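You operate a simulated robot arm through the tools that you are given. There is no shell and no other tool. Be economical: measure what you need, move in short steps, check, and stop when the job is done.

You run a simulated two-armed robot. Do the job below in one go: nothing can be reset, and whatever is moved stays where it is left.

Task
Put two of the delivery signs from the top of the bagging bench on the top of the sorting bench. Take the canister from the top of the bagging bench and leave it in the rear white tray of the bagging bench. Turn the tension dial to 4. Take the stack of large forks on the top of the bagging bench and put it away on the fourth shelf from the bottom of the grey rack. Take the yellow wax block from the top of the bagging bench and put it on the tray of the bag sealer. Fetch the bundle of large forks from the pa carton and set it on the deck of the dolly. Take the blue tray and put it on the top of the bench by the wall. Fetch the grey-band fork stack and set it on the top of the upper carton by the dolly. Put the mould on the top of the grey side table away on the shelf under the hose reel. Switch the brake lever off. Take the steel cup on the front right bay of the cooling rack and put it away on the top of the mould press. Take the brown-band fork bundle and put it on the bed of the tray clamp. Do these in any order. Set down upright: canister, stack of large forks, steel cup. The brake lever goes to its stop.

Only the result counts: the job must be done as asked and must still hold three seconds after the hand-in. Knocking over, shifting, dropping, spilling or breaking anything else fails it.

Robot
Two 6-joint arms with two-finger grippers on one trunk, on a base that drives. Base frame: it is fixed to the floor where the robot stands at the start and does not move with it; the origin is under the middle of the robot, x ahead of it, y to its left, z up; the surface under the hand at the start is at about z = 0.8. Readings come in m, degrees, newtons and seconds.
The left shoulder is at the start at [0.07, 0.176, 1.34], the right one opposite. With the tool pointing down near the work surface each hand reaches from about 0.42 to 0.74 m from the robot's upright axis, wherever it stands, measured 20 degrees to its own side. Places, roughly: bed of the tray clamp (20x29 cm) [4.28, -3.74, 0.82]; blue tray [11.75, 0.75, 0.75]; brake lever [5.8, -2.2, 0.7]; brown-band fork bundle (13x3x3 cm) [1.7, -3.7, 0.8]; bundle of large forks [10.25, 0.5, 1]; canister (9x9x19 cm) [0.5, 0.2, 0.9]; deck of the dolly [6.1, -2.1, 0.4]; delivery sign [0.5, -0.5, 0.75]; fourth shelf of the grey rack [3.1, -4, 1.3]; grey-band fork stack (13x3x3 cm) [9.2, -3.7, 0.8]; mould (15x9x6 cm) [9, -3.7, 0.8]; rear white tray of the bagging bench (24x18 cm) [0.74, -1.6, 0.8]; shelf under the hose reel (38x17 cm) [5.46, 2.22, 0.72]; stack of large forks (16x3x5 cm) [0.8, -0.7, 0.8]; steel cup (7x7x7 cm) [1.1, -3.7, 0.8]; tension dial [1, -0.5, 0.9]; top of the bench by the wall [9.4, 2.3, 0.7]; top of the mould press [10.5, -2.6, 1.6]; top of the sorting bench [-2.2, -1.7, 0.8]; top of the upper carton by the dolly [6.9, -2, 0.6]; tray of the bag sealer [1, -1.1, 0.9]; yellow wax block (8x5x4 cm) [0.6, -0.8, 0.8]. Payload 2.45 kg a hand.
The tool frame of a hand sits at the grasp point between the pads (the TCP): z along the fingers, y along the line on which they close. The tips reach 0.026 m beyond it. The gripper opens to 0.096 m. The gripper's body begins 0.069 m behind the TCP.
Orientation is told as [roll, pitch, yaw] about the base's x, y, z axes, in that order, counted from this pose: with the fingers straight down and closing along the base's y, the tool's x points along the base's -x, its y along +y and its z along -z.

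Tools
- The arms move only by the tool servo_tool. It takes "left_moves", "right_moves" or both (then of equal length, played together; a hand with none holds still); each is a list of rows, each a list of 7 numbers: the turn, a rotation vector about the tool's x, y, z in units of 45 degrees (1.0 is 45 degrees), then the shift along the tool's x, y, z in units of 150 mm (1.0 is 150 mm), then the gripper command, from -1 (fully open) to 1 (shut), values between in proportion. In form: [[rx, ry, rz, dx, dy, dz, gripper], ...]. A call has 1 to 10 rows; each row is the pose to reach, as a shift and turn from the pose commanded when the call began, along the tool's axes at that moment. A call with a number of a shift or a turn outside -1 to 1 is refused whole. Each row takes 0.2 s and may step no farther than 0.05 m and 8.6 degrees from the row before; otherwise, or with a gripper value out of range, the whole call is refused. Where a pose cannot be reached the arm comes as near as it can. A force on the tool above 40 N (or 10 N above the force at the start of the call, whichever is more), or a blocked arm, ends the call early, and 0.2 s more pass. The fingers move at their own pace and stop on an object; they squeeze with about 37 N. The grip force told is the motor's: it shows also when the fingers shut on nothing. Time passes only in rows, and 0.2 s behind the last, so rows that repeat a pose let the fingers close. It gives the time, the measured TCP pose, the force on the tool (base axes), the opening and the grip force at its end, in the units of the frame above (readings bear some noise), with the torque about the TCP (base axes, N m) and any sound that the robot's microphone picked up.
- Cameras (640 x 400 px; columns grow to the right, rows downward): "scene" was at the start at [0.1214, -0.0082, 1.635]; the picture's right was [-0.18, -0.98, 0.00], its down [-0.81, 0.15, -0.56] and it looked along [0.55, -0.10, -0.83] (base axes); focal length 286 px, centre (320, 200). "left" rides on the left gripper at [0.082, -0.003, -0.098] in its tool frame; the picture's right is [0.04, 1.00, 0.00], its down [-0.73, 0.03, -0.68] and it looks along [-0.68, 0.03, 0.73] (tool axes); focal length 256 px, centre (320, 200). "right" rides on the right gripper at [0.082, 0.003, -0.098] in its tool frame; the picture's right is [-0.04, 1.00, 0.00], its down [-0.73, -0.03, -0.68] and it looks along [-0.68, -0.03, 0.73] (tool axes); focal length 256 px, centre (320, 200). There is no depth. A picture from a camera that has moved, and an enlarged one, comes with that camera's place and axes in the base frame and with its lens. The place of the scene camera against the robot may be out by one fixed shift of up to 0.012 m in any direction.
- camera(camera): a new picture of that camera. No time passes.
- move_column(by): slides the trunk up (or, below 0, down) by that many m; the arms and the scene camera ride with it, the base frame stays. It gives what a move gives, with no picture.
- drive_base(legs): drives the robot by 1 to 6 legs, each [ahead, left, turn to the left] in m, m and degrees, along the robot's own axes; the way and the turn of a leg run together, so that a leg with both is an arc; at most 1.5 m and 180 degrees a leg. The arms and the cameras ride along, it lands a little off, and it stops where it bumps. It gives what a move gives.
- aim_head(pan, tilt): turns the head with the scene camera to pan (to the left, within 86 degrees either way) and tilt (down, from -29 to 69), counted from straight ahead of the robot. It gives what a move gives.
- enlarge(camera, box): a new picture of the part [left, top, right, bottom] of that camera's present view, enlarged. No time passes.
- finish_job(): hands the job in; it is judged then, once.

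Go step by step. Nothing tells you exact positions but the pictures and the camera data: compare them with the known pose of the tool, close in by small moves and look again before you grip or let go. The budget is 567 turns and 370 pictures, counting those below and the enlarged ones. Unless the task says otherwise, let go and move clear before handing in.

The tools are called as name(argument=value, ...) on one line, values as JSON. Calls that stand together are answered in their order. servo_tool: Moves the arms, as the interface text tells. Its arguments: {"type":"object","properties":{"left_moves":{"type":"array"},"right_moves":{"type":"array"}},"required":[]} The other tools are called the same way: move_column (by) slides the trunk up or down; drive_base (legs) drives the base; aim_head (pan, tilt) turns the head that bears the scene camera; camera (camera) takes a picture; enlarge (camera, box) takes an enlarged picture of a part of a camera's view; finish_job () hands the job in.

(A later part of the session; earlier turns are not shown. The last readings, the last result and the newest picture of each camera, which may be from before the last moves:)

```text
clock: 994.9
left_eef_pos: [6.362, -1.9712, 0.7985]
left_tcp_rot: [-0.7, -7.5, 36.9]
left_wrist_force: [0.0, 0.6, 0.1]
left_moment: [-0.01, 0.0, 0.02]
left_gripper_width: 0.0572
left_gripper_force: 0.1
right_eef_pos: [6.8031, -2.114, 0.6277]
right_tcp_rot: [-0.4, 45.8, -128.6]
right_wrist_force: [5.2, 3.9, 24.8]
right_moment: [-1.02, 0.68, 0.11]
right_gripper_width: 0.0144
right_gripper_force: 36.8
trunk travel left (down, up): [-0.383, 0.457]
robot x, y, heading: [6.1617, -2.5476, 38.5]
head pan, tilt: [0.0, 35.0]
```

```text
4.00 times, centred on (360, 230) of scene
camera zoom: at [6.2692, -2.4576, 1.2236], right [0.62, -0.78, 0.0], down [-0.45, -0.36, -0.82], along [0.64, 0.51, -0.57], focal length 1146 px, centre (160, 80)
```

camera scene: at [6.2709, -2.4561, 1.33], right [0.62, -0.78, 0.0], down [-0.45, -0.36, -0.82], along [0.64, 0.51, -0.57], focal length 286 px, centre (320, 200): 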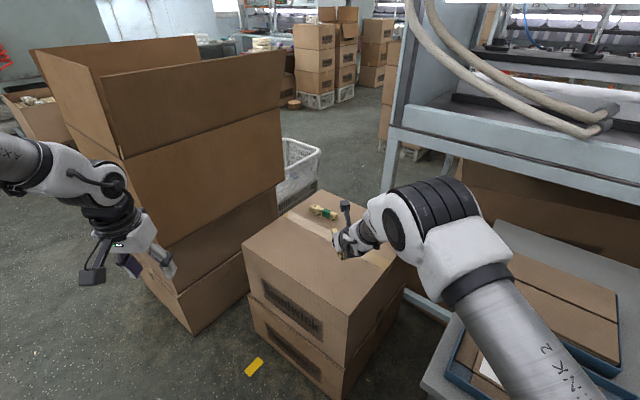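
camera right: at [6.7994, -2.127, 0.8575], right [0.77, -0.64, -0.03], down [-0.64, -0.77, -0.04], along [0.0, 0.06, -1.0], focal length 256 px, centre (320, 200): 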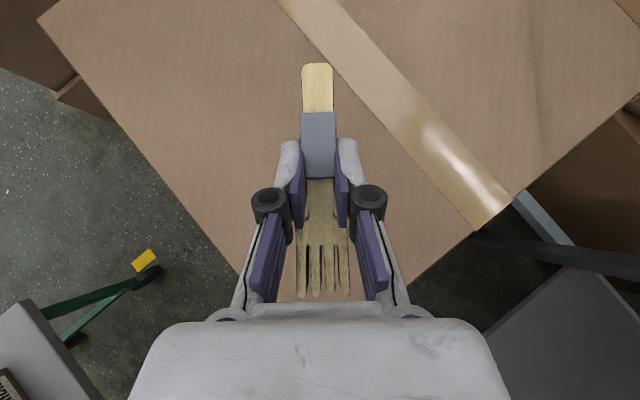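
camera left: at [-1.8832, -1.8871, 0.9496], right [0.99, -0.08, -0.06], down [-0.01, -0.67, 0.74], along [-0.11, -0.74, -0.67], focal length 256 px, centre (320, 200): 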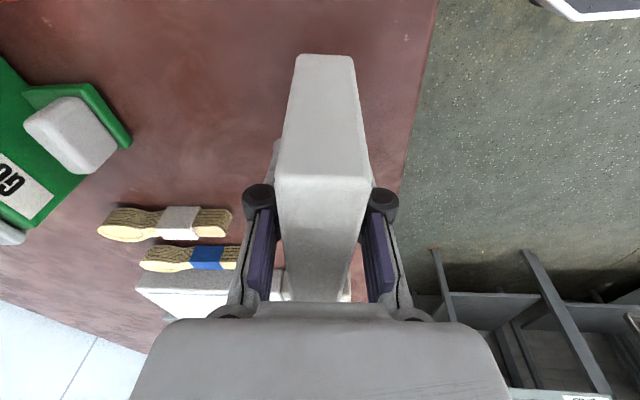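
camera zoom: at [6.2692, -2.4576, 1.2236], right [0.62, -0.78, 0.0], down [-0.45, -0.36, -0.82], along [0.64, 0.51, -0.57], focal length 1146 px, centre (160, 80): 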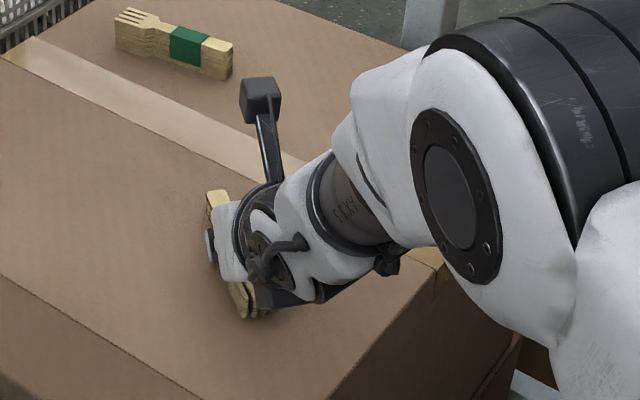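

servo_tool(right_moves=[[0, 0, 0, 0.01, 0, -0.01, 0.4], [0, 0, 0, 0.01, 0, -0.01, 0.1], [0, 0, 0, 0.01, 0, -0.01, 0.1], [0, 0, 0, 0.01, 0, -0.01, 0.1]])

move_column(by=0.2)

camera(camera="right")

```text
clock: 995.9
left_eef_pos: [6.3636, -1.9709, 0.7966]
left_tcp_rot: [-0.7, -7.4, 36.9]
left_wrist_force: [0.1, 0.0, 0.3]
left_moment: [0.0, -0.01, 0.03]
left_gripper_width: 0.0576
left_gripper_force: 0.1
right_eef_pos: [6.8036, -2.1154, 0.624]
right_tcp_rot: [-0.6, 45.3, -128.6]
right_wrist_force: [-0.5, -0.8, 3.5]
right_moment: [-0.01, -0.01, 0.0]
right_gripper_width: 0.0437
right_gripper_force: 0.1
trunk travel left (down, up): [-0.383, 0.457]
robot x, y, heading: [6.1643, -2.5466, 38.4]
head pan, tilt: [0.0, 35.0]
```

```text
clock: 998.0
left_eef_pos: [6.3639, -1.9702, 0.9962]
left_tcp_rot: [-0.7, -7.3, 36.9]
left_wrist_force: [-0.4, 0.0, 0.7]
left_moment: [0.02, 0.0, 0.02]
left_gripper_width: 0.0575
left_gripper_force: 0.0
right_eef_pos: [6.8047, -2.1132, 0.8254]
right_tcp_rot: [-0.4, 45.3, -128.6]
right_wrist_force: [-0.2, 0.0, 0.5]
right_moment: [0.02, -0.01, -0.02]
right_gripper_width: 0.0434
right_gripper_force: 0.1
trunk travel left (down, up): [-0.583, 0.257]
robot x, y, heading: [6.1599, -2.549, 38.7]
head pan, tilt: [0.0, 35.0]
```

```text
76 pictures are left
camera right: at [6.7999, -2.1265, 0.9523], right [0.77, -0.64, -0.03], down [-0.64, -0.77, -0.04], along [0.0, 0.06, -1.0], focal length 256 px, centre (320, 200)
```

right: 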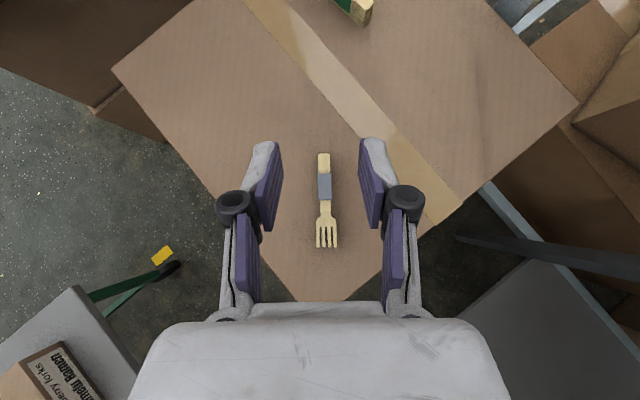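

Grey forks are on the carton. Raise, retreat along the same path, and go look at the bench by the wall on the way to the blue tray.

move_column(by=0.24)

drive_base(legs=[[-0.24, 0, 0], [-0.75, 0.664, 0], [0, 0, -38.4], [0, 1.5, 0], [0, 0.68, 0]])

drive_base(legs=[[1.5, 0, 0], [1.5, 0, 0], [0.72, 0, 0]])

aim_head(pan=80, tilt=28)

camera(camera="scene")

```text
clock: 1000.5
left_eef_pos: [6.3641, -1.9698, 1.2361]
left_tcp_rot: [-0.7, -7.4, 36.9]
left_wrist_force: [0.2, -1.1, 0.5]
left_moment: [-0.02, 0.01, 0.04]
left_gripper_width: 0.0574
left_gripper_force: 0.1
right_eef_pos: [6.8041, -2.1133, 1.0651]
right_tcp_rot: [-0.5, 45.3, -128.5]
right_wrist_force: [0.5, 0.7, -0.4]
right_moment: [0.02, 0.01, 0.01]
right_gripper_width: 0.0429
right_gripper_force: 0.0
trunk travel left (down, up): [-0.823, 0.017]
robot x, y, heading: [6.1605, -2.549, 38.5]
head pan, tilt: [0.0, 35.0]
```

```text
clock: 1019.4
left_eef_pos: [5.4827, -0.1129, 1.2374]
left_tcp_rot: [-0.6, -7.3, -1.6]
left_wrist_force: [0.5, -0.9, -0.5]
left_moment: [0.0, 0.0, -0.02]
left_gripper_width: 0.0575
left_gripper_force: 0.0
right_eef_pos: [5.7386, -0.4984, 1.0643]
right_tcp_rot: [-0.4, 45.3, -166.9]
right_wrist_force: [-0.3, 0.3, -0.6]
right_moment: [-0.01, 0.02, -0.02]
right_gripper_width: 0.0434
right_gripper_force: 0.0
trunk travel left (down, up): [-0.823, 0.017]
robot x, y, heading: [4.9689, -0.4368, 0.2]
head pan, tilt: [0.0, 35.0]
```

```text
clock: 1037.4
left_eef_pos: [9.1908, -0.0716, 1.2363]
left_tcp_rot: [-0.7, -7.4, -0.6]
left_wrist_force: [-0.3, 0.0, 0.4]
left_moment: [0.04, 0.0, -0.01]
left_gripper_width: 0.0579
left_gripper_force: 0.1
right_eef_pos: [9.4529, -0.4529, 1.0668]
right_tcp_rot: [-0.5, 45.4, -166.0]
right_wrist_force: [0.6, 0.1, 0.5]
right_moment: [0.01, 0.02, 0.03]
right_gripper_width: 0.0434
right_gripper_force: 0.1
trunk travel left (down, up): [-0.823, 0.017]
robot x, y, heading: [8.6785, -0.4083, 0.9]
head pan, tilt: [0.0, 35.0]
```

```text
clock: 1038.9
left_eef_pos: [9.1923, -0.0701, 1.2361]
left_tcp_rot: [-0.7, -7.3, -0.5]
left_wrist_force: [0.5, 0.1, 0.4]
left_moment: [-0.01, 0.01, -0.02]
left_gripper_width: 0.0576
left_gripper_force: 0.1
right_eef_pos: [9.4535, -0.4523, 1.0649]
right_tcp_rot: [-0.5, 45.3, -166.0]
right_wrist_force: [0.0, 0.6, 0.5]
right_moment: [0.0, -0.03, 0.02]
right_gripper_width: 0.043
right_gripper_force: 0.0
trunk travel left (down, up): [-0.823, 0.017]
robot x, y, heading: [8.6819, -0.4044, 0.9]
head pan, tilt: [80.0, 28.0]
```

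```text
75 pictures are left
camera scene: at [8.7467, -0.3098, 1.6739], right [0.99, -0.16, 0.0], down [-0.07, -0.46, -0.88], along [0.14, 0.87, -0.47], focal length 286 px, centre (320, 200)
```

scene: 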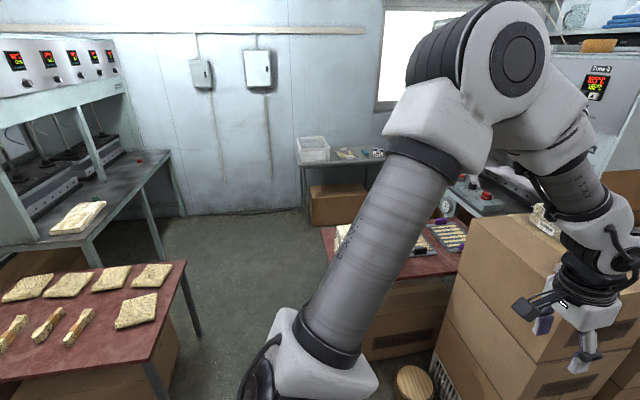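

drive_base(legs=[[0, -0.08, -0.9], [1.5, 0, 0], [1.4, 0, 0]])

aim_head(pan=60, tilt=35)

camera(camera="scene")

```text
clock: 1053.5
left_eef_pos: [12.0832, -0.1799, 1.2359]
left_tcp_rot: [-0.7, -7.2, -2.1]
left_wrist_force: [-0.2, 0.2, 0.2]
left_moment: [0.0, -0.05, 0.0]
left_gripper_width: 0.0575
left_gripper_force: 0.2
right_eef_pos: [12.3371, -0.5686, 1.0649]
right_tcp_rot: [-0.5, 45.4, -167.4]
right_wrist_force: [-0.1, 0.2, -1.1]
right_moment: [0.0, -0.01, 0.01]
right_gripper_width: 0.043
right_gripper_force: 0.0
trunk travel left (down, up): [-0.823, 0.017]
robot x, y, heading: [11.5665, -0.503, -0.7]
head pan, tilt: [80.0, 28.0]
```

```text
clock: 1054.3
left_eef_pos: [12.0854, -0.1817, 1.237]
left_tcp_rot: [-0.9, -7.2, -1.9]
left_wrist_force: [0.8, 0.3, -0.1]
left_moment: [0.0, 0.02, 0.01]
left_gripper_width: 0.0574
left_gripper_force: 0.1
right_eef_pos: [12.3376, -0.5683, 1.0645]
right_tcp_rot: [-0.4, 45.3, -167.4]
right_wrist_force: [-0.6, 0.1, 0.3]
right_moment: [0.02, 0.02, -0.02]
right_gripper_width: 0.0432
right_gripper_force: 0.0
trunk travel left (down, up): [-0.823, 0.017]
robot x, y, heading: [11.5682, -0.5059, -0.4]
head pan, tilt: [60.0, 35.0]
```

```text
74 pictures are left
camera scene: at [11.6614, -0.4222, 1.6629], right [0.86, -0.51, 0.0], down [-0.29, -0.49, -0.82], along [0.41, 0.71, -0.57], focal length 286 px, centre (320, 200)
```

scene: 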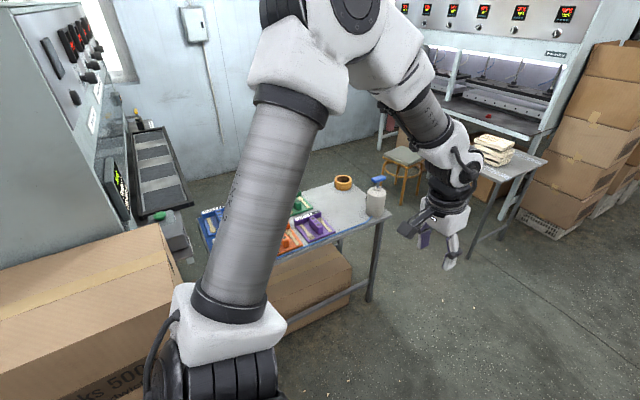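

drive_base(legs=[[0.3, 0, 0], [0, 0, 90.5]])

aim_head(pan=0, tilt=40)

camera(camera="scene")

```text
clock: 1060.2
left_eef_pos: [11.534, 0.0093, 1.2369]
left_tcp_rot: [-0.7, -7.4, 88.8]
left_wrist_force: [0.2, 0.5, -0.7]
left_moment: [0.0, -0.01, 0.03]
left_gripper_width: 0.0573
left_gripper_force: 0.1
right_eef_pos: [11.9187, 0.2685, 1.0663]
right_tcp_rot: [-0.5, 45.3, -76.5]
right_wrist_force: [-0.8, 0.2, -0.5]
right_moment: [-0.01, -0.01, 0.0]
right_gripper_width: 0.0432
right_gripper_force: 0.0
trunk travel left (down, up): [-0.823, 0.017]
robot x, y, heading: [11.8583, -0.504, 90.5]
head pan, tilt: [60.0, 35.0]
```

```text
clock: 1061.5
left_eef_pos: [11.5357, 0.0093, 1.2363]
left_tcp_rot: [-0.7, -7.3, 88.8]
left_wrist_force: [0.5, 0.1, 0.0]
left_moment: [0.01, -0.01, -0.01]
left_gripper_width: 0.0572
left_gripper_force: 0.1
right_eef_pos: [11.9198, 0.2662, 1.066]
right_tcp_rot: [-0.5, 45.3, -76.6]
right_wrist_force: [0.2, -0.1, 0.5]
right_moment: [0.0, -0.02, 0.03]
right_gripper_width: 0.0434
right_gripper_force: 0.1
trunk travel left (down, up): [-0.823, 0.017]
robot x, y, heading: [11.8652, -0.5028, 90.5]
head pan, tilt: [0.0, 40.0]
```

```text
73 pictures are left
camera scene: at [11.8641, -0.365, 1.6554], right [1.0, 0.01, 0.0], down [0.0, -0.64, -0.77], along [-0.01, 0.77, -0.64], focal length 286 px, centre (320, 200)
```

scene: 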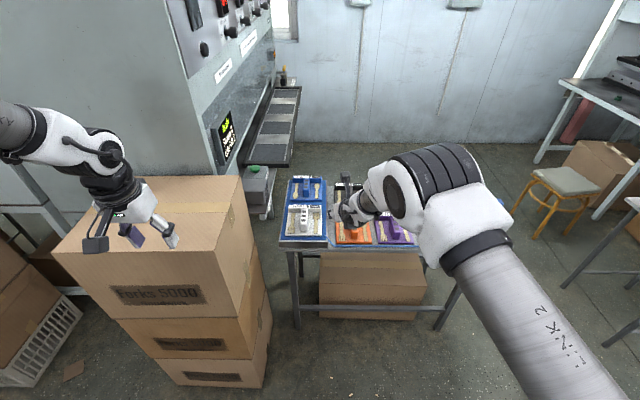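

enlarge(camera="scene", box=[270, 160, 430, 260])

camera(camera="right")

```text
4.00 times, centred on (350, 210) of scene
camera zoom: at [11.8641, -0.365, 1.6554], right [1.0, 0.01, 0.0], down [0.0, -0.64, -0.77], along [-0.01, 0.77, -0.64], focal length 1146 px, centre (200, 160)
```

zoom: 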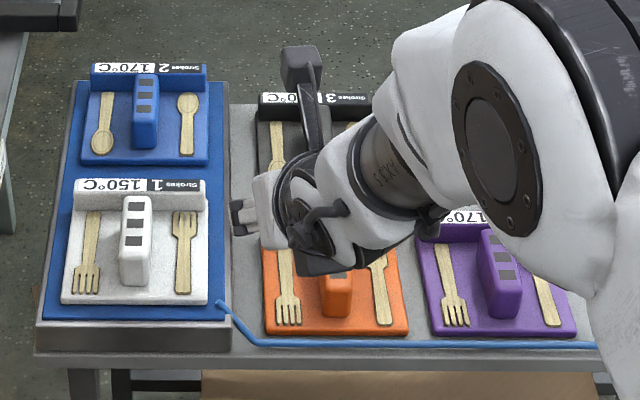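

```text
71 pictures are left
camera right: at [11.9259, 0.2559, 1.1926], right [0.98, 0.21, -0.03], down [0.21, -0.98, -0.04], along [-0.04, 0.04, -1.0], focal length 256 px, centre (320, 200)
```

right: 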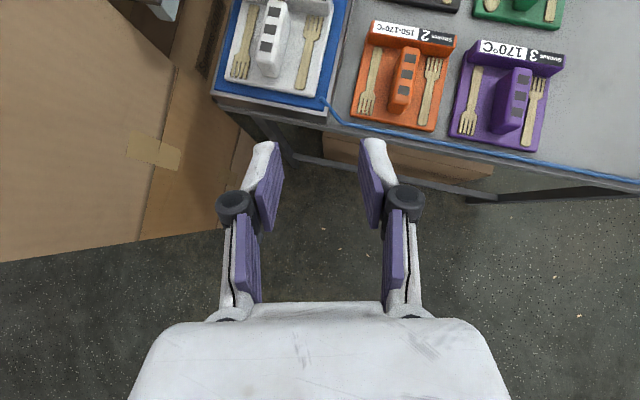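

The blue tray has a central grip bar running along y. I'll shift the right hand to the robot's left so that I can stand clear of the cartons and still point along y.

servo_tool(right_moves=[[0, 0, 0, -0.05, -0.25, -0.05, 0], [0, 0, 0, -0.1, -0.5, -0.1, 0], [0, 0, 0, -0.15, -0.75, -0.15, 0], [0, 0, 0, -0.2, -1, -0.2, 0], [0, 0, 0, -0.2, -1, -0.2, 0]])

servo_tool(right_moves=[[0, 0, 0, 0, -0.2, 0, 0], [0, 0, 0, 0, -0.4, 0, 0], [0, 0, 0, 0, -0.5, 0, 0], [0, 0, 0, 0, -0.5, 0, 0]])

```text
clock: 1062.7
left_eef_pos: [11.5343, 0.0088, 1.2363]
left_tcp_rot: [-0.7, -7.2, 88.9]
left_wrist_force: [0.7, -0.8, -0.5]
left_moment: [-0.01, -0.03, -0.02]
left_gripper_width: 0.0576
left_gripper_force: 0.2
right_eef_pos: [11.8701, 0.2503, 1.076]
right_tcp_rot: [-1.4, 44.7, -76.6]
right_wrist_force: [-0.4, -0.1, 0.4]
right_moment: [-0.01, 0.02, 0.02]
right_gripper_width: 0.0481
right_gripper_force: 0.0
right hand out of reach, approached as far as the arm can: row 1, 2, 3, 4, 5
trunk travel left (down, up): [-0.823, 0.017]
robot x, y, heading: [11.864, -0.5041, 90.5]
head pan, tilt: [0.0, 40.0]
```

```text
clock: 1063.7
left_eef_pos: [11.5349, 0.0093, 1.2354]
left_tcp_rot: [-0.8, -7.2, 88.7]
left_wrist_force: [0.8, -0.3, 0.5]
left_moment: [0.0, 0.01, 0.01]
left_gripper_width: 0.0577
left_gripper_force: 0.1
right_eef_pos: [11.8586, 0.2714, 1.0809]
right_tcp_rot: [-1.0, 44.9, -76.6]
right_wrist_force: [-0.3, 0.3, -0.6]
right_moment: [0.01, 0.01, 0.02]
right_gripper_width: 0.048
right_gripper_force: 0.1
right hand out of reach, approached as far as the arm can: row 1, 2, 3, 4
trunk travel left (down, up): [-0.823, 0.017]
robot x, y, heading: [11.8592, -0.5063, 90.4]
head pan, tilt: [0.0, 40.0]
```

servo_tool(left_moves=[[0, 0, 0, 0, 0, -0.25, -0.2], [0, 0, 0, 0, 0, -0.5, -0.2], [0, 0, 0, 0, 0, -0.75, -0.2], [0, 0, 0, 0, 0, -0.9, -0.2], [0, 0, 0, 0, 0, -0.9, -0.2]])

drive_base(legs=[[0, 0, 5.6], [0.45, -0.06, 0]])

camera(camera="right")

camera(camera="scene")

```text
clock: 1064.9
left_eef_pos: [11.5187, -0.0321, 1.3452]
left_tcp_rot: [-0.3, -7.6, 89.8]
left_wrist_force: [-0.5, -0.4, -0.6]
left_moment: [0.0, 0.0, 0.01]
left_gripper_width: 0.0576
left_gripper_force: 0.0
left hand out of reach, approached as far as the arm can: row 1, 2, 3, 4, 5
right_eef_pos: [11.8578, 0.2708, 1.0804]
right_tcp_rot: [-1.0, 44.9, -76.6]
right_wrist_force: [-0.8, 0.9, -0.5]
right_moment: [0.06, -0.02, -0.02]
right_gripper_width: 0.0479
right_gripper_force: 0.0
trunk travel left (down, up): [-0.823, 0.017]
robot x, y, heading: [11.8657, -0.5071, 90.2]
head pan, tilt: [0.0, 40.0]
```

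```text
clock: 1068.2
left_eef_pos: [11.4855, 0.383, 1.3461]
left_tcp_rot: [-0.3, -7.7, 95.6]
left_wrist_force: [-0.2, 0.4, -0.3]
left_moment: [0.04, 0.01, -0.02]
left_gripper_width: 0.0576
left_gripper_force: 0.1
right_eef_pos: [11.7926, 0.7181, 1.0818]
right_tcp_rot: [-1.0, 45.0, -70.8]
right_wrist_force: [0.0, -0.2, 0.1]
right_moment: [0.0, 0.01, 0.0]
right_gripper_width: 0.0478
right_gripper_force: 0.1
trunk travel left (down, up): [-0.823, 0.017]
robot x, y, heading: [11.876, -0.0498, 96.1]
head pan, tilt: [0.0, 40.0]
```

```text
70 pictures are left
camera right: at [11.8009, 0.7094, 1.2092], right [0.95, 0.31, -0.04], down [0.31, -0.95, -0.04], along [-0.05, 0.02, -1.0], focal length 256 px, centre (320, 200)
```

right: 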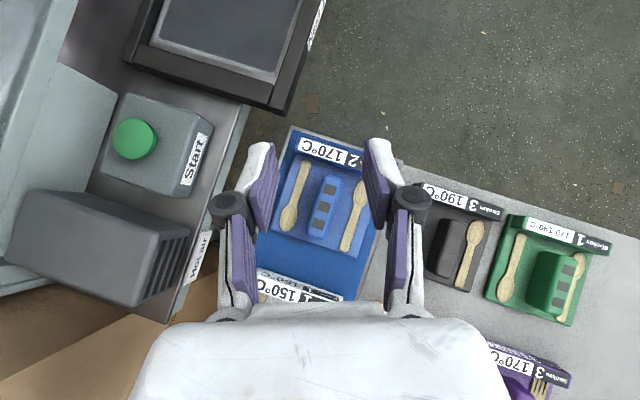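

```text
69 pictures are left
camera scene: at [11.8632, 0.087, 1.6556], right [0.99, 0.11, 0.0], down [0.07, -0.64, -0.77], along [-0.08, 0.76, -0.64], focal length 286 px, centre (320, 200)
```

scene: 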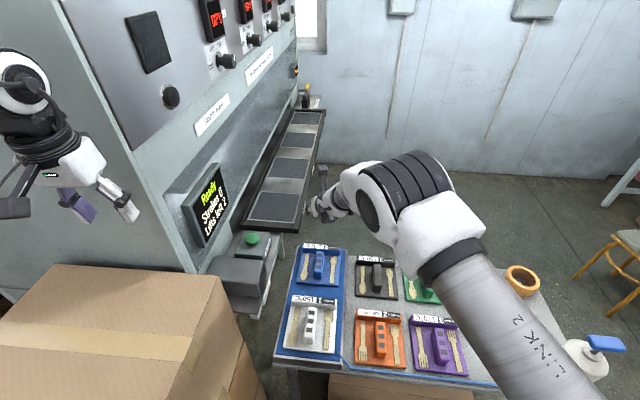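

servo_tool(right_moves=[[0, 0, 0, -0.2, -0.037, 0.15, -0.4], [0, 0, 0, -0.4, -0.037, 0.31, -0.4], [0, 0, 0, -0.6, -0.037, 0.5, -0.4], [0, 0, 0, -0.75, -0.037, 0.66, -0.4], [0, 0, 0, -0.75, -0.037, 0.66, -0.4]])

camera(camera="right")

```text
clock: 1069.4
left_eef_pos: [11.4849, 0.3835, 1.3453]
left_tcp_rot: [-0.3, -7.5, 95.5]
left_wrist_force: [-0.2, 0.5, 0.0]
left_moment: [0.01, 0.0, -0.01]
left_gripper_width: 0.0573
left_gripper_force: 0.0
right_eef_pos: [11.8003, 0.7128, 0.938]
right_tcp_rot: [-0.3, 42.6, -71.3]
right_wrist_force: [0.2, -0.4, 0.4]
right_moment: [0.01, -0.06, 0.02]
right_gripper_width: 0.0672
right_gripper_force: 0.1
right hand out of reach, approached as far as the arm can: row 1, 2, 3, 4, 5
trunk travel left (down, up): [-0.823, 0.017]
robot x, y, heading: [11.8795, -0.0532, 96.2]
head pan, tilt: [0.0, 40.0]
```

```text
68 pictures are left
camera right: at [11.8057, 0.7072, 1.0661], right [0.96, 0.29, -0.03], down [0.29, -0.96, 0.0], along [-0.03, -0.01, -1.0], focal length 256 px, centre (320, 200)
```

right: 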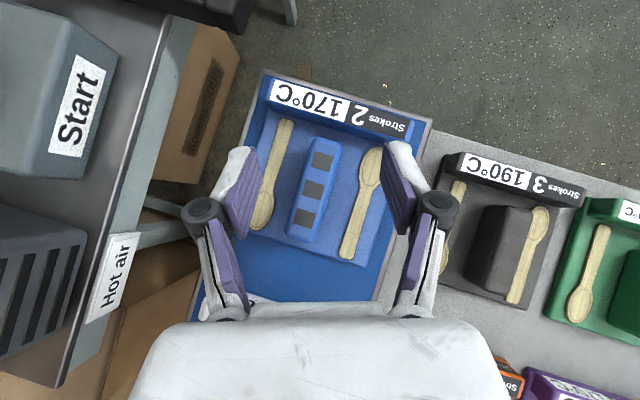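

servo_tool(right_moves=[[-0.03, 0, 0.033, 0, -0.03, 0, -0.4], [-0.06, 0, 0.065, 0, -0.05, 0, -0.4], [-0.06, 0, 0.065, 0, -0.05, 0, -0.4]])

move_column(by=-0.09)

camera(camera="right")

```text
clock: 1070.2
left_eef_pos: [11.4854, 0.3856, 1.3452]
left_tcp_rot: [-0.3, -7.6, 95.4]
left_wrist_force: [0.8, -0.2, -0.2]
left_moment: [0.02, -0.01, -0.02]
left_gripper_width: 0.0574
left_gripper_force: 0.2
right_eef_pos: [11.7932, 0.7103, 0.9387]
right_tcp_rot: [-1.3, 44.9, -75.0]
right_wrist_force: [1.0, -1.0, 0.3]
right_moment: [0.02, -0.02, 0.0]
right_gripper_width: 0.0671
right_gripper_force: 0.1
trunk travel left (down, up): [-0.823, 0.017]
robot x, y, heading: [11.8767, -0.0521, 96.3]
head pan, tilt: [0.0, 40.0]
```

```text
clock: 1071.4
left_eef_pos: [11.4849, 0.3852, 1.2555]
left_tcp_rot: [-0.3, -7.5, 95.4]
left_wrist_force: [-0.3, -1.0, -0.2]
left_moment: [-0.01, 0.01, 0.02]
left_gripper_width: 0.0574
left_gripper_force: 0.1
right_eef_pos: [11.7926, 0.71, 0.848]
right_tcp_rot: [-1.2, 44.8, -74.9]
right_wrist_force: [-0.6, -0.2, 0.1]
right_moment: [0.03, -0.03, 0.0]
right_gripper_width: 0.0675
right_gripper_force: 0.1
trunk travel left (down, up): [-0.733, 0.107]
robot x, y, heading: [11.8758, -0.0524, 96.1]
head pan, tilt: [0.0, 40.0]
```

```text
67 pictures are left
camera right: at [11.8011, 0.7005, 0.9763], right [0.97, 0.25, -0.04], down [0.25, -0.97, -0.04], along [-0.05, 0.02, -1.0], focal length 256 px, centre (320, 200)
```

right: 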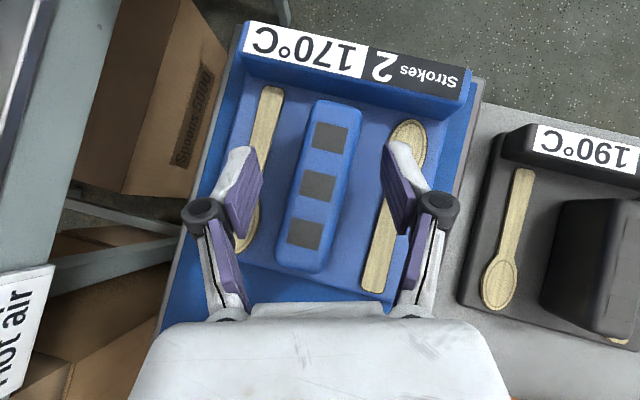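

move_column(by=-0.022)

servo_tool(right_moves=[[0, 0, 0, 0, 0, 0, 0.0], [0, 0, 0, 0, 0, 0, 0.5], [0, 0, 0, 0, 0, 0, 1], [0, 0, 0, 0, 0, 0, 1]])

camera(camera="right")

```text
clock: 1072.1
left_eef_pos: [11.4856, 0.3839, 1.2339]
left_tcp_rot: [-0.4, -7.7, 95.5]
left_wrist_force: [0.2, -0.4, -0.7]
left_moment: [0.02, -0.01, -0.02]
left_gripper_width: 0.0578
left_gripper_force: 0.0
right_eef_pos: [11.7931, 0.7106, 0.8269]
right_tcp_rot: [-1.2, 44.9, -75.0]
right_wrist_force: [-0.3, -0.2, -0.1]
right_moment: [-0.01, 0.02, 0.02]
right_gripper_width: 0.0672
right_gripper_force: 0.0
trunk travel left (down, up): [-0.711, 0.129]
robot x, y, heading: [11.879, -0.0527, 96.2]
head pan, tilt: [0.0, 40.0]
```

```text
clock: 1073.1
left_eef_pos: [11.4859, 0.3842, 1.2327]
left_tcp_rot: [-0.4, -7.6, 95.5]
left_wrist_force: [0.7, 0.1, -0.4]
left_moment: [0.0, 0.0, 0.01]
left_gripper_width: 0.0575
left_gripper_force: 0.0
right_eef_pos: [11.7932, 0.7114, 0.8258]
right_tcp_rot: [-1.2, 44.8, -74.9]
right_wrist_force: [-0.5, 0.8, 2.4]
right_moment: [0.23, -0.25, -0.13]
right_gripper_width: 0.0296
right_gripper_force: 36.8
trunk travel left (down, up): [-0.711, 0.129]
robot x, y, heading: [11.878, -0.0528, 96.4]
head pan, tilt: [0.0, 40.0]
```

```text
66 pictures are left
camera right: at [11.801, 0.7005, 0.9546], right [0.97, 0.25, -0.04], down [0.25, -0.97, -0.04], along [-0.05, 0.03, -1.0], focal length 256 px, centre (320, 200)
```

right: 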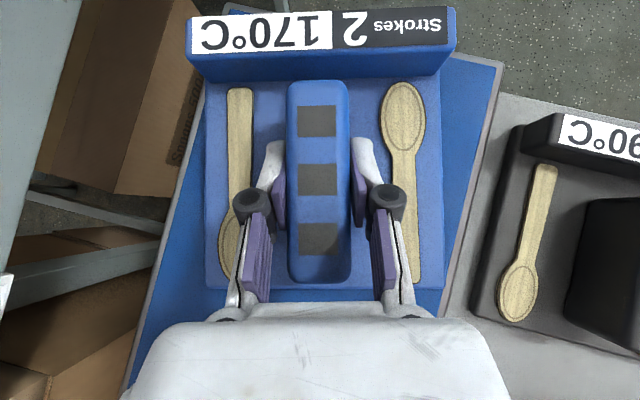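

move_column(by=0.12)

camera(camera="right")

```text
clock: 1074.6
left_eef_pos: [11.486, 0.386, 1.3539]
left_tcp_rot: [-0.4, -7.6, 95.5]
left_wrist_force: [0.3, -0.1, -0.2]
left_moment: [-0.02, 0.04, 0.0]
left_gripper_width: 0.0578
left_gripper_force: 0.1
right_eef_pos: [11.7938, 0.7119, 0.9449]
right_tcp_rot: [-1.2, 44.8, -75.0]
right_wrist_force: [1.2, -0.5, -3.8]
right_moment: [-0.1, 0.01, 0.01]
right_gripper_width: 0.0295
right_gripper_force: 37.3
trunk travel left (down, up): [-0.831, 0.009]
robot x, y, heading: [11.8752, -0.0564, 96.1]
head pan, tilt: [0.0, 40.0]
```

```text
65 pictures are left
camera right: at [11.8009, 0.7011, 1.0734], right [0.97, 0.25, -0.04], down [0.25, -0.97, -0.04], along [-0.05, 0.02, -1.0], focal length 256 px, centre (320, 200)
```

right: 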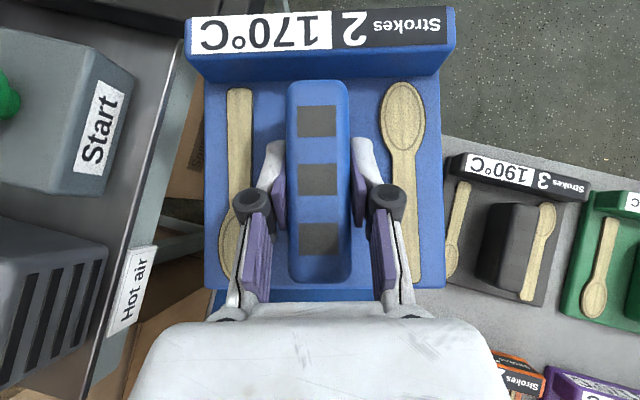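

Blue tray lifted level. Back out, raise, and carry it down the aisle to the alcove at x≈8.6.

drive_base(legs=[[-0.5, 0, 0]])

servo_tool(right_moves=[[0, 0, 0, 0.2, 0, -0.2, 1], [0, 0, 0, 0.4, 0, -0.4, 1], [0, 0, 0, 0.6, 0, -0.6, 1], [0, 0, 0, 0.8, 0, -0.8, 1], [0, 0, 0, 1, 0, -1, 1]])

drive_base(legs=[[0, 0, 83.9], [1.5, 0, 0], [1.5, 0, 0], [0.32, 0, 0]])

camera(camera="right")

```text
clock: 1077.5
left_eef_pos: [11.54, -0.1082, 1.3533]
left_tcp_rot: [-0.2, -7.4, 95.3]
left_wrist_force: [-0.1, 0.3, 0.0]
left_moment: [0.02, -0.03, 0.01]
left_gripper_width: 0.0577
left_gripper_force: 0.1
right_eef_pos: [11.848, 0.2158, 0.9456]
right_tcp_rot: [-1.2, 44.8, -75.0]
right_wrist_force: [0.3, 0.5, -3.1]
right_moment: [-0.06, -0.01, 0.03]
right_gripper_width: 0.0294
right_gripper_force: 36.5
trunk travel left (down, up): [-0.831, 0.009]
robot x, y, heading: [11.9307, -0.5497, 96.0]
head pan, tilt: [0.0, 40.0]
```

```text
clock: 1078.8
left_eef_pos: [11.5399, -0.11, 1.354]
left_tcp_rot: [-0.3, -7.6, 95.3]
left_wrist_force: [0.5, -1.3, -0.4]
left_moment: [-0.02, 0.0, 0.0]
left_gripper_width: 0.0577
left_gripper_force: 0.2
right_eef_pos: [11.8673, 0.2322, 1.149]
right_tcp_rot: [5.0, 45.5, -68.1]
right_wrist_force: [-1.0, -1.1, -4.2]
right_moment: [-0.04, 0.12, -0.23]
right_gripper_width: 0.0293
right_gripper_force: 36.8
right hand out of reach, approached as far as the arm can: row 2, 3, 4, 5
trunk travel left (down, up): [-0.831, 0.009]
robot x, y, heading: [11.9258, -0.5465, 95.8]
head pan, tilt: [0.0, 40.0]
```

```text
clock: 1098.6
left_eef_pos: [8.1291, -0.9133, 1.3552]
left_tcp_rot: [-0.3, -7.7, 179.7]
left_wrist_force: [0.1, 0.1, -0.7]
left_moment: [0.04, 0.03, 0.0]
left_gripper_width: 0.0577
left_gripper_force: 0.1
right_eef_pos: [7.8217, -0.5536, 1.1496]
right_tcp_rot: [-0.2, 45.7, 9.3]
right_wrist_force: [1.0, 0.1, -3.2]
right_moment: [0.04, -0.1, -0.07]
right_gripper_width: 0.0295
right_gripper_force: 36.8
trunk travel left (down, up): [-0.831, 0.009]
robot x, y, heading: [8.5982, -0.5702, -179.8]
head pan, tilt: [0.0, 40.0]
```

```text
64 pictures are left
camera right: at [7.8336, -0.5482, 1.2772], right [-0.14, 0.99, -0.03], down [0.99, 0.14, -0.05], along [-0.05, -0.04, -1.0], focal length 256 px, centre (320, 200)
```

right: 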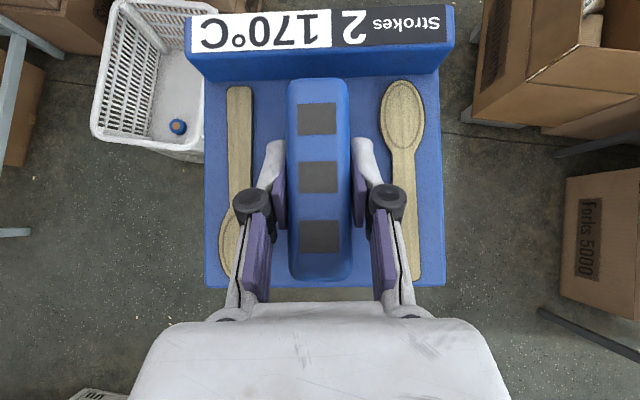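

drive_base(legs=[[0, 0, -90], [0.45, 0, 0]])

aim_head(pan=0, tilt=30)

camera(camera="scene")

```text
clock: 1105.1
left_eef_pos: [8.2458, 0.3514, 1.3544]
left_tcp_rot: [-0.2, -7.7, 90.1]
left_wrist_force: [-0.2, -1.1, 0.1]
left_moment: [0.02, -0.01, 0.01]
left_gripper_width: 0.0575
left_gripper_force: 0.0
right_eef_pos: [8.6021, 0.6614, 1.1498]
right_tcp_rot: [-0.4, 45.8, -80.2]
right_wrist_force: [-0.3, 0.0, -2.8]
right_moment: [-0.08, 0.0, 0.0]
right_gripper_width: 0.0293
right_gripper_force: 36.7
trunk travel left (down, up): [-0.831, 0.009]
robot x, y, heading: [8.5956, -0.1177, 90.7]
head pan, tilt: [0.0, 40.0]
```

```text
clock: 1105.8
left_eef_pos: [8.2472, 0.3526, 1.3534]
left_tcp_rot: [-0.4, -7.6, 90.1]
left_wrist_force: [0.9, 0.2, -1.0]
left_moment: [-0.02, 0.04, -0.02]
left_gripper_width: 0.0576
left_gripper_force: 0.0
right_eef_pos: [8.6031, 0.6627, 1.1485]
right_tcp_rot: [-0.4, 45.5, -80.3]
right_wrist_force: [-0.3, -0.4, -3.3]
right_moment: [-0.05, 0.02, 0.03]
right_gripper_width: 0.0298
right_gripper_force: 37.2
trunk travel left (down, up): [-0.831, 0.009]
robot x, y, heading: [8.5948, -0.1193, 90.6]
head pan, tilt: [0.0, 30.0]
```

```text
63 pictures are left
camera scene: at [8.5942, 0.0287, 1.6786], right [1.0, 0.01, 0.0], down [0.01, -0.5, -0.87], along [-0.01, 0.87, -0.5], focal length 286 px, centre (320, 200)
```

scene: 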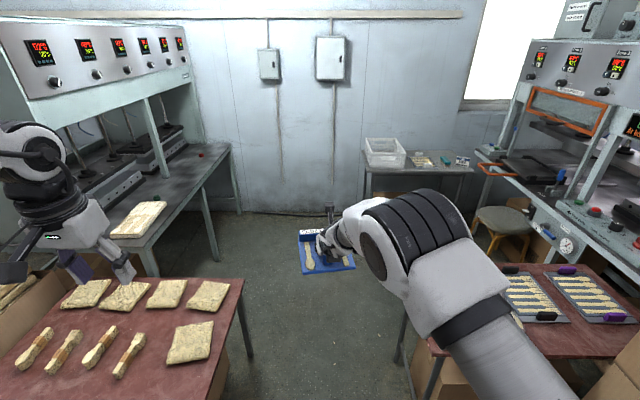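

enlarge(camera="scene", box=[350, 120, 500, 210])

```text
4.27 times, centred on (425, 165) of scene
camera zoom: at [8.5942, 0.0287, 1.6786], right [1.0, 0.01, 0.0], down [0.01, -0.5, -0.87], along [-0.01, 0.87, -0.5], focal length 1222 px, centre (-128, 349)
```

zoom: 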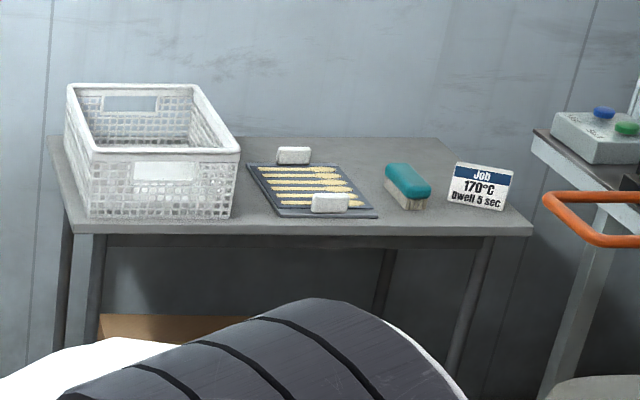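

The bench is crowded; there is a free strip at its rear near [9.45,2.57]. Drive up the lane and take a closer look.

drive_base(legs=[[0, 0, -0.6], [1.35, 0, 0], [0, 0, -11], [0.25, -0.55, 0]])

camera(camera="scene")

camera(camera="right")

```text
clock: 1116.7
left_eef_pos: [8.9201, 1.9208, 1.354]
left_tcp_rot: [-0.5, -7.5, 79.1]
left_wrist_force: [0.1, 0.1, 0.7]
left_moment: [0.0, -0.03, 0.0]
left_gripper_width: 0.0574
left_gripper_force: 0.0
right_eef_pos: [9.3287, 2.1558, 1.1491]
right_tcp_rot: [-0.2, 45.7, -91.2]
right_wrist_force: [0.3, 0.7, -3.3]
right_moment: [-0.06, -0.01, 0.01]
right_gripper_width: 0.0293
right_gripper_force: 36.8
trunk travel left (down, up): [-0.831, 0.009]
robot x, y, heading: [9.1753, 1.3916, 79.5]
head pan, tilt: [0.0, 30.0]
```

```text
61 pictures are left
camera scene: at [9.1982, 1.5352, 1.6787], right [0.98, -0.18, 0.0], down [-0.09, -0.49, -0.87], along [0.15, 0.85, -0.5], focal length 286 px, centre (320, 200)
```

scene: 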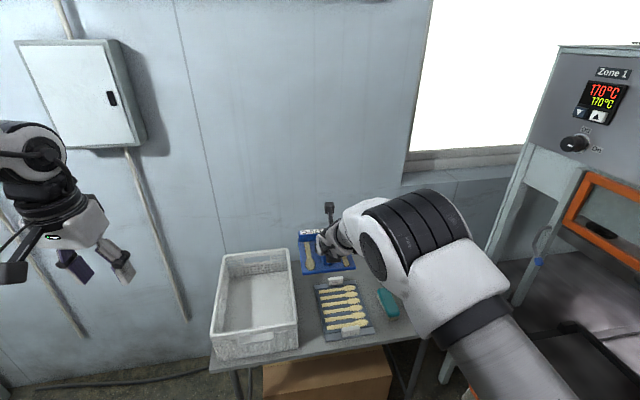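

```text
60 pictures are left
camera right: at [9.3325, 2.143, 1.276], right [1.0, -0.05, -0.03], down [-0.05, -1.0, -0.05], along [-0.03, 0.05, -1.0], focal length 256 px, centre (320, 200)
```

right: 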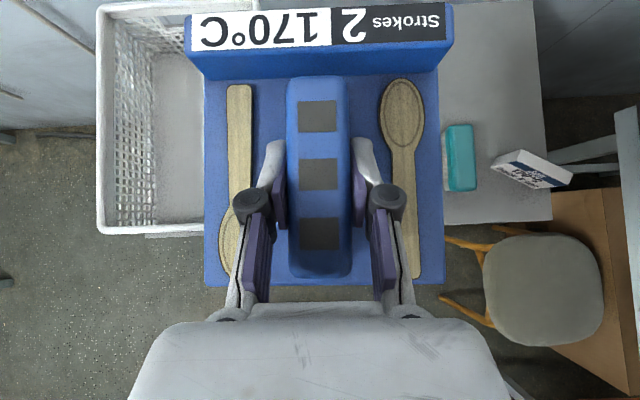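

drive_base(legs=[[0.345, -0.255, 0]])

move_column(by=-0.22)

camera(camera="right")

camera(camera="scene")

```text
clock: 1119.3
left_eef_pos: [9.2358, 2.2158, 1.3542]
left_tcp_rot: [-0.3, -7.7, 78.9]
left_wrist_force: [0.2, 0.1, -0.4]
left_moment: [0.03, -0.03, 0.0]
left_gripper_width: 0.0577
left_gripper_force: 0.1
right_eef_pos: [9.6446, 2.4499, 1.1498]
right_tcp_rot: [-0.2, 45.6, -91.5]
right_wrist_force: [-0.6, 0.0, -2.4]
right_moment: [-0.06, 0.05, 0.01]
right_gripper_width: 0.0297
right_gripper_force: 37.2
trunk travel left (down, up): [-0.831, 0.009]
robot x, y, heading: [9.489, 1.687, 79.3]
head pan, tilt: [0.0, 30.0]
```

```text
clock: 1121.7
left_eef_pos: [9.2373, 2.216, 1.1325]
left_tcp_rot: [-0.4, -7.6, 78.9]
left_wrist_force: [0.8, -0.1, 0.1]
left_moment: [0.0, 0.0, -0.01]
left_gripper_width: 0.0579
left_gripper_force: 0.1
right_eef_pos: [9.6461, 2.4526, 0.9283]
right_tcp_rot: [-0.2, 45.7, -91.6]
right_wrist_force: [-0.7, -0.2, -2.6]
right_moment: [-0.1, -0.03, 0.0]
right_gripper_width: 0.0297
right_gripper_force: 37.1
trunk travel left (down, up): [-0.611, 0.229]
robot x, y, heading: [9.4873, 1.6859, 79.2]
head pan, tilt: [0.0, 30.0]
```

```text
59 pictures are left
camera right: at [9.6495, 2.4384, 1.0557], right [1.0, -0.05, -0.03], down [-0.05, -1.0, -0.05], along [-0.03, 0.05, -1.0], focal length 256 px, centre (320, 200)
```

right: 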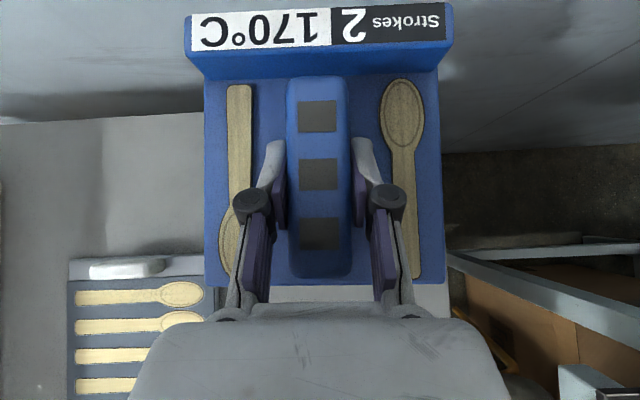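

```text
58 pictures are left
camera scene: at [9.5136, 1.8312, 1.4587], right [0.98, -0.18, 0.0], down [-0.09, -0.49, -0.87], along [0.16, 0.85, -0.5], focal length 286 px, centre (320, 200)
```

scene: 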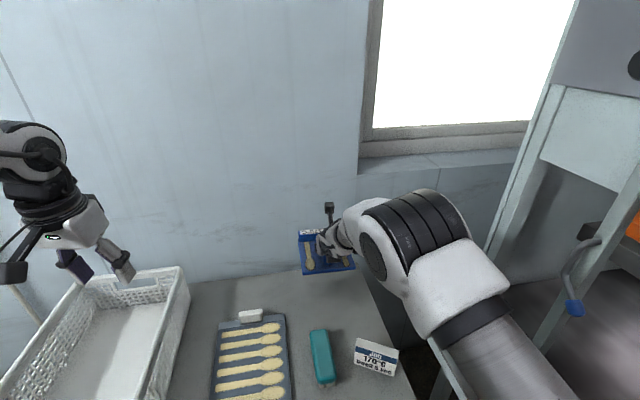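

servo_tool(right_moves=[[0, 0, 0, -0.06, 0, -0.06, 1], [0, 0, 0, -0.12, 0, -0.12, 1], [0, 0, 0, -0.12, 0, -0.12, 1]])

move_column(by=-0.12)

camera(camera="right")

enlarge(camera="scene", box=[200, 180, 440, 380])

```text
clock: 1122.5
left_eef_pos: [9.2352, 2.2157, 1.1334]
left_tcp_rot: [-0.4, -7.7, 78.9]
left_wrist_force: [0.2, -0.7, 0.2]
left_moment: [0.0, -0.01, 0.0]
left_gripper_width: 0.0574
left_gripper_force: 0.1
right_eef_pos: [9.658, 2.431, 0.9257]
right_tcp_rot: [-0.6, 45.3, -91.6]
right_wrist_force: [-0.4, -0.2, -2.3]
right_moment: [-0.07, 0.0, 0.0]
right_gripper_width: 0.0295
right_gripper_force: 37.4
right hand out of reach, approached as far as the arm can: row 1, 2, 3
trunk travel left (down, up): [-0.611, 0.229]
robot x, y, heading: [9.4866, 1.6867, 79.1]
head pan, tilt: [0.0, 30.0]
```

```text
clock: 1123.7
left_eef_pos: [9.3123, 2.2484, 1.0295]
left_tcp_rot: [1.3, -9.8, 72.7]
left_wrist_force: [6.1, -0.4, -1.4]
left_moment: [0.03, 0.43, 0.06]
left_gripper_width: 0.0574
left_gripper_force: 0.1
right_eef_pos: [9.8078, 2.3828, 0.8039]
right_tcp_rot: [-9.4, 43.1, -104.4]
right_wrist_force: [-51.5, 27.4, -0.7]
right_moment: [-0.65, -1.92, -1.73]
right_gripper_width: 0.0294
right_gripper_force: 37.2
trunk travel left (down, up): [-0.535, 0.305]
robot x, y, heading: [9.5959, 1.6785, 76.0]
head pan, tilt: [0.0, 30.0]
stopped: the arm was blocked; the commanded pose is now the measured one
```

```text
57 pictures are left
camera right: at [9.8248, 2.3714, 0.9311], right [0.98, -0.16, -0.15], down [-0.17, -0.99, -0.01], along [-0.14, 0.03, -0.99], focal length 256 px, centre (320, 200)
```

right: 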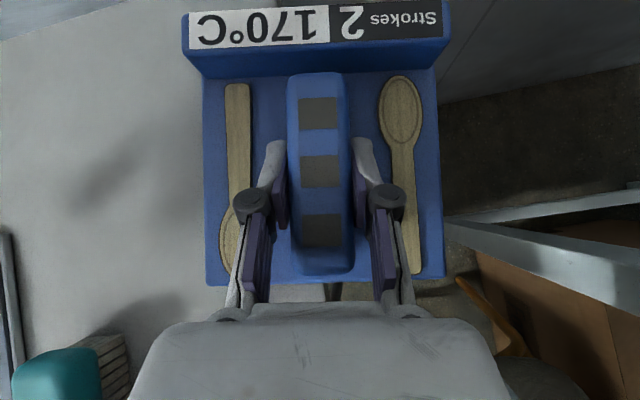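

```text
2.00 times, centred on (320, 280) of scene
camera zoom: at [9.4598, 1.8522, 1.4039], right [0.96, -0.24, 0.12], down [-0.01, -0.51, -0.86], along [0.27, 0.83, -0.49], focal length 573 px, centre (320, 40)
```

zoom: 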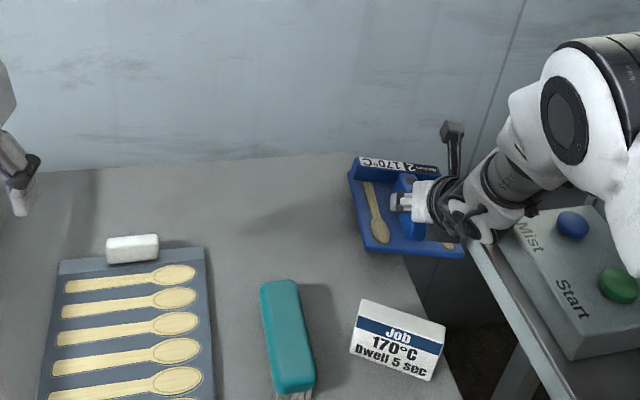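

The right arm came down on the neighbouring machine and the robot is leaning; raise the trunk at once.

move_column(by=0.1)

camera(camera="scene")

```text
clock: 1123.9
left_eef_pos: [9.2458, 2.22, 1.0578]
left_tcp_rot: [10.7, -12.2, 76.7]
left_wrist_force: [-1.2, 3.9, -2.6]
left_moment: [-0.23, -0.17, 0.0]
left_gripper_width: 0.0574
left_gripper_force: 0.1
right_eef_pos: [9.7642, 2.4034, 0.787]
right_tcp_rot: [-20.8, 42.9, -106.7]
right_wrist_force: [19.2, -5.3, 51.1]
right_moment: [-0.65, -2.99, -0.89]
right_gripper_width: 0.03
right_gripper_force: 37.2
trunk travel left (down, up): [-0.547, 0.293]
robot x, y, heading: [9.582, 1.7075, 83.6]
head pan, tilt: [0.0, 30.0]
stopped: the force on the tool passed its limit at 149 N (the readings are from after the stop); the commanded pose is now the measured one
```

```text
55 pictures are left
camera scene: at [9.435, 1.8368, 1.4054], right [0.99, -0.11, 0.11], down [0.05, -0.49, -0.87], along [0.15, 0.87, -0.48], focal length 286 px, centre (320, 200)
```

scene: 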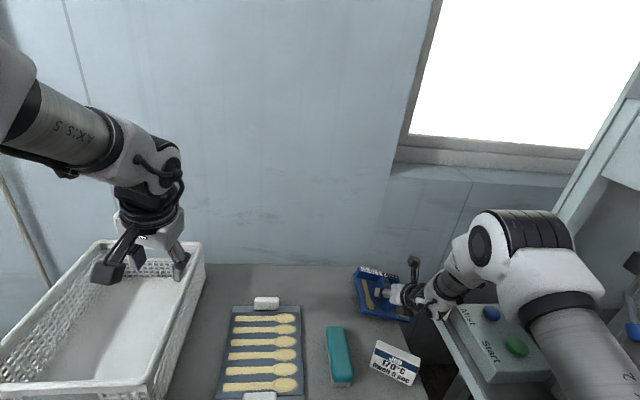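

move_column(by=0.05)

move_column(by=0.05)

camera(camera="scene")

```text
clock: 1124.2
left_eef_pos: [9.2283, 2.1553, 1.1098]
left_tcp_rot: [25.5, -11.9, 82.3]
left_wrist_force: [-0.4, -0.2, 1.8]
left_moment: [0.05, -0.04, 0.0]
left_gripper_width: 0.0574
left_gripper_force: 0.0
right_eef_pos: [9.7045, 2.4355, 0.7852]
right_tcp_rot: [-32.9, 44.3, -105.0]
right_wrist_force: [32.7, -19.5, 148.0]
right_moment: [-0.53, -5.43, -1.23]
right_gripper_width: 0.0448
right_gripper_force: 37.6
trunk travel left (down, up): [-0.558, 0.282]
robot x, y, heading: [9.521, 1.7187, 93.5]
head pan, tilt: [0.0, 30.0]
stopped: the arm was blocked; the commanded pose is now the measured one
```

```text
clock: 1124.5
left_eef_pos: [9.2008, 2.1942, 1.0773]
left_tcp_rot: [27.4, -8.2, 83.1]
left_wrist_force: [-5.0, 1.9, -2.3]
left_moment: [-0.15, -0.27, -0.01]
left_gripper_width: 0.0576
left_gripper_force: 0.1
right_eef_pos: [9.659, 2.4853, 0.7682]
right_tcp_rot: [-32.7, 44.4, -102.9]
right_wrist_force: [10.4, 0.3, 111.1]
right_moment: [-2.15, -0.77, -0.06]
right_gripper_width: 0.0708
right_gripper_force: 37.7
trunk travel left (down, up): [-0.557, 0.283]
robot x, y, heading: [9.5019, 1.7085, 95.2]
head pan, tilt: [0.0, 30.0]
stopped: the force on the tool passed its limit at 186 N (the readings are from after the stop); the commanded pose is now the measured one
```

```text
54 pictures are left
camera scene: at [9.4727, 1.8498, 1.4031], right [1.0, 0.09, 0.01], down [0.06, -0.5, -0.87], along [-0.07, 0.86, -0.5], focal length 286 px, centre (320, 200)
```

scene: 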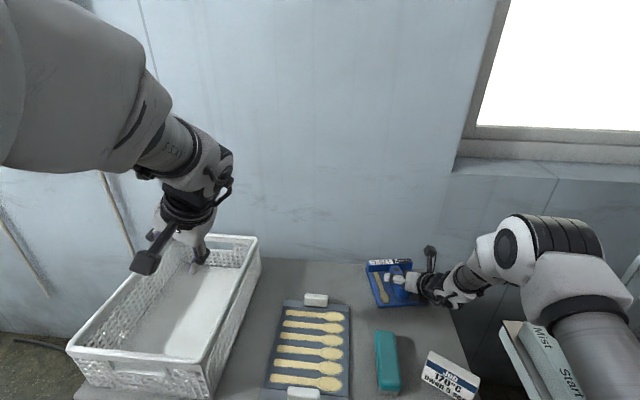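

enlarge(camera="scene", box=[330, 220, 500, 340])

camera(camera="right")

```text
3.33 times, centred on (415, 280) of scene
camera zoom: at [9.4727, 1.8498, 1.4031], right [1.0, 0.09, 0.01], down [0.06, -0.5, -0.87], along [-0.07, 0.86, -0.5], focal length 955 px, centre (3, -67)
```

zoom: 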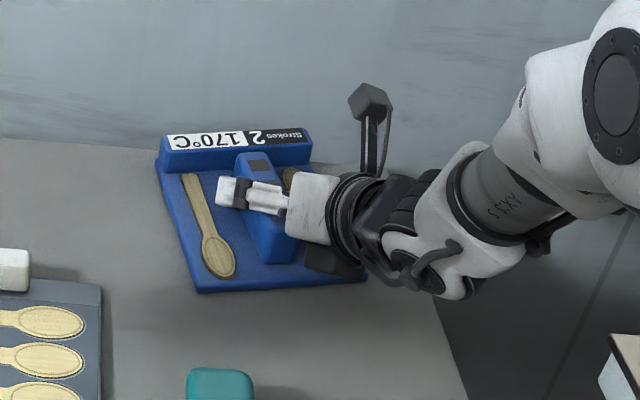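

```text
52 pictures are left
camera right: at [9.7133, 2.4748, 0.8836], right [0.9, 0.15, -0.41], down [0.13, -0.99, -0.09], along [-0.42, 0.03, -0.91], focal length 256 px, centre (320, 200)
```

right: 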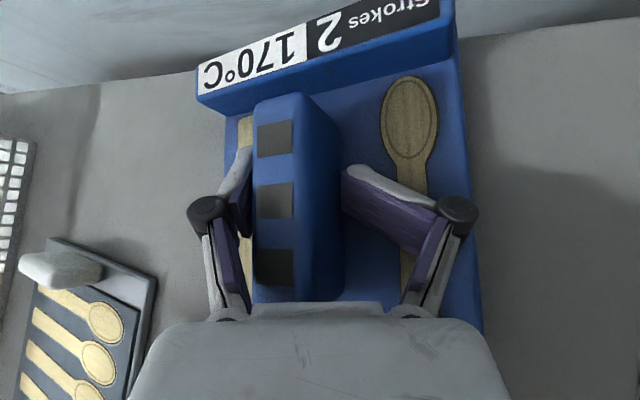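

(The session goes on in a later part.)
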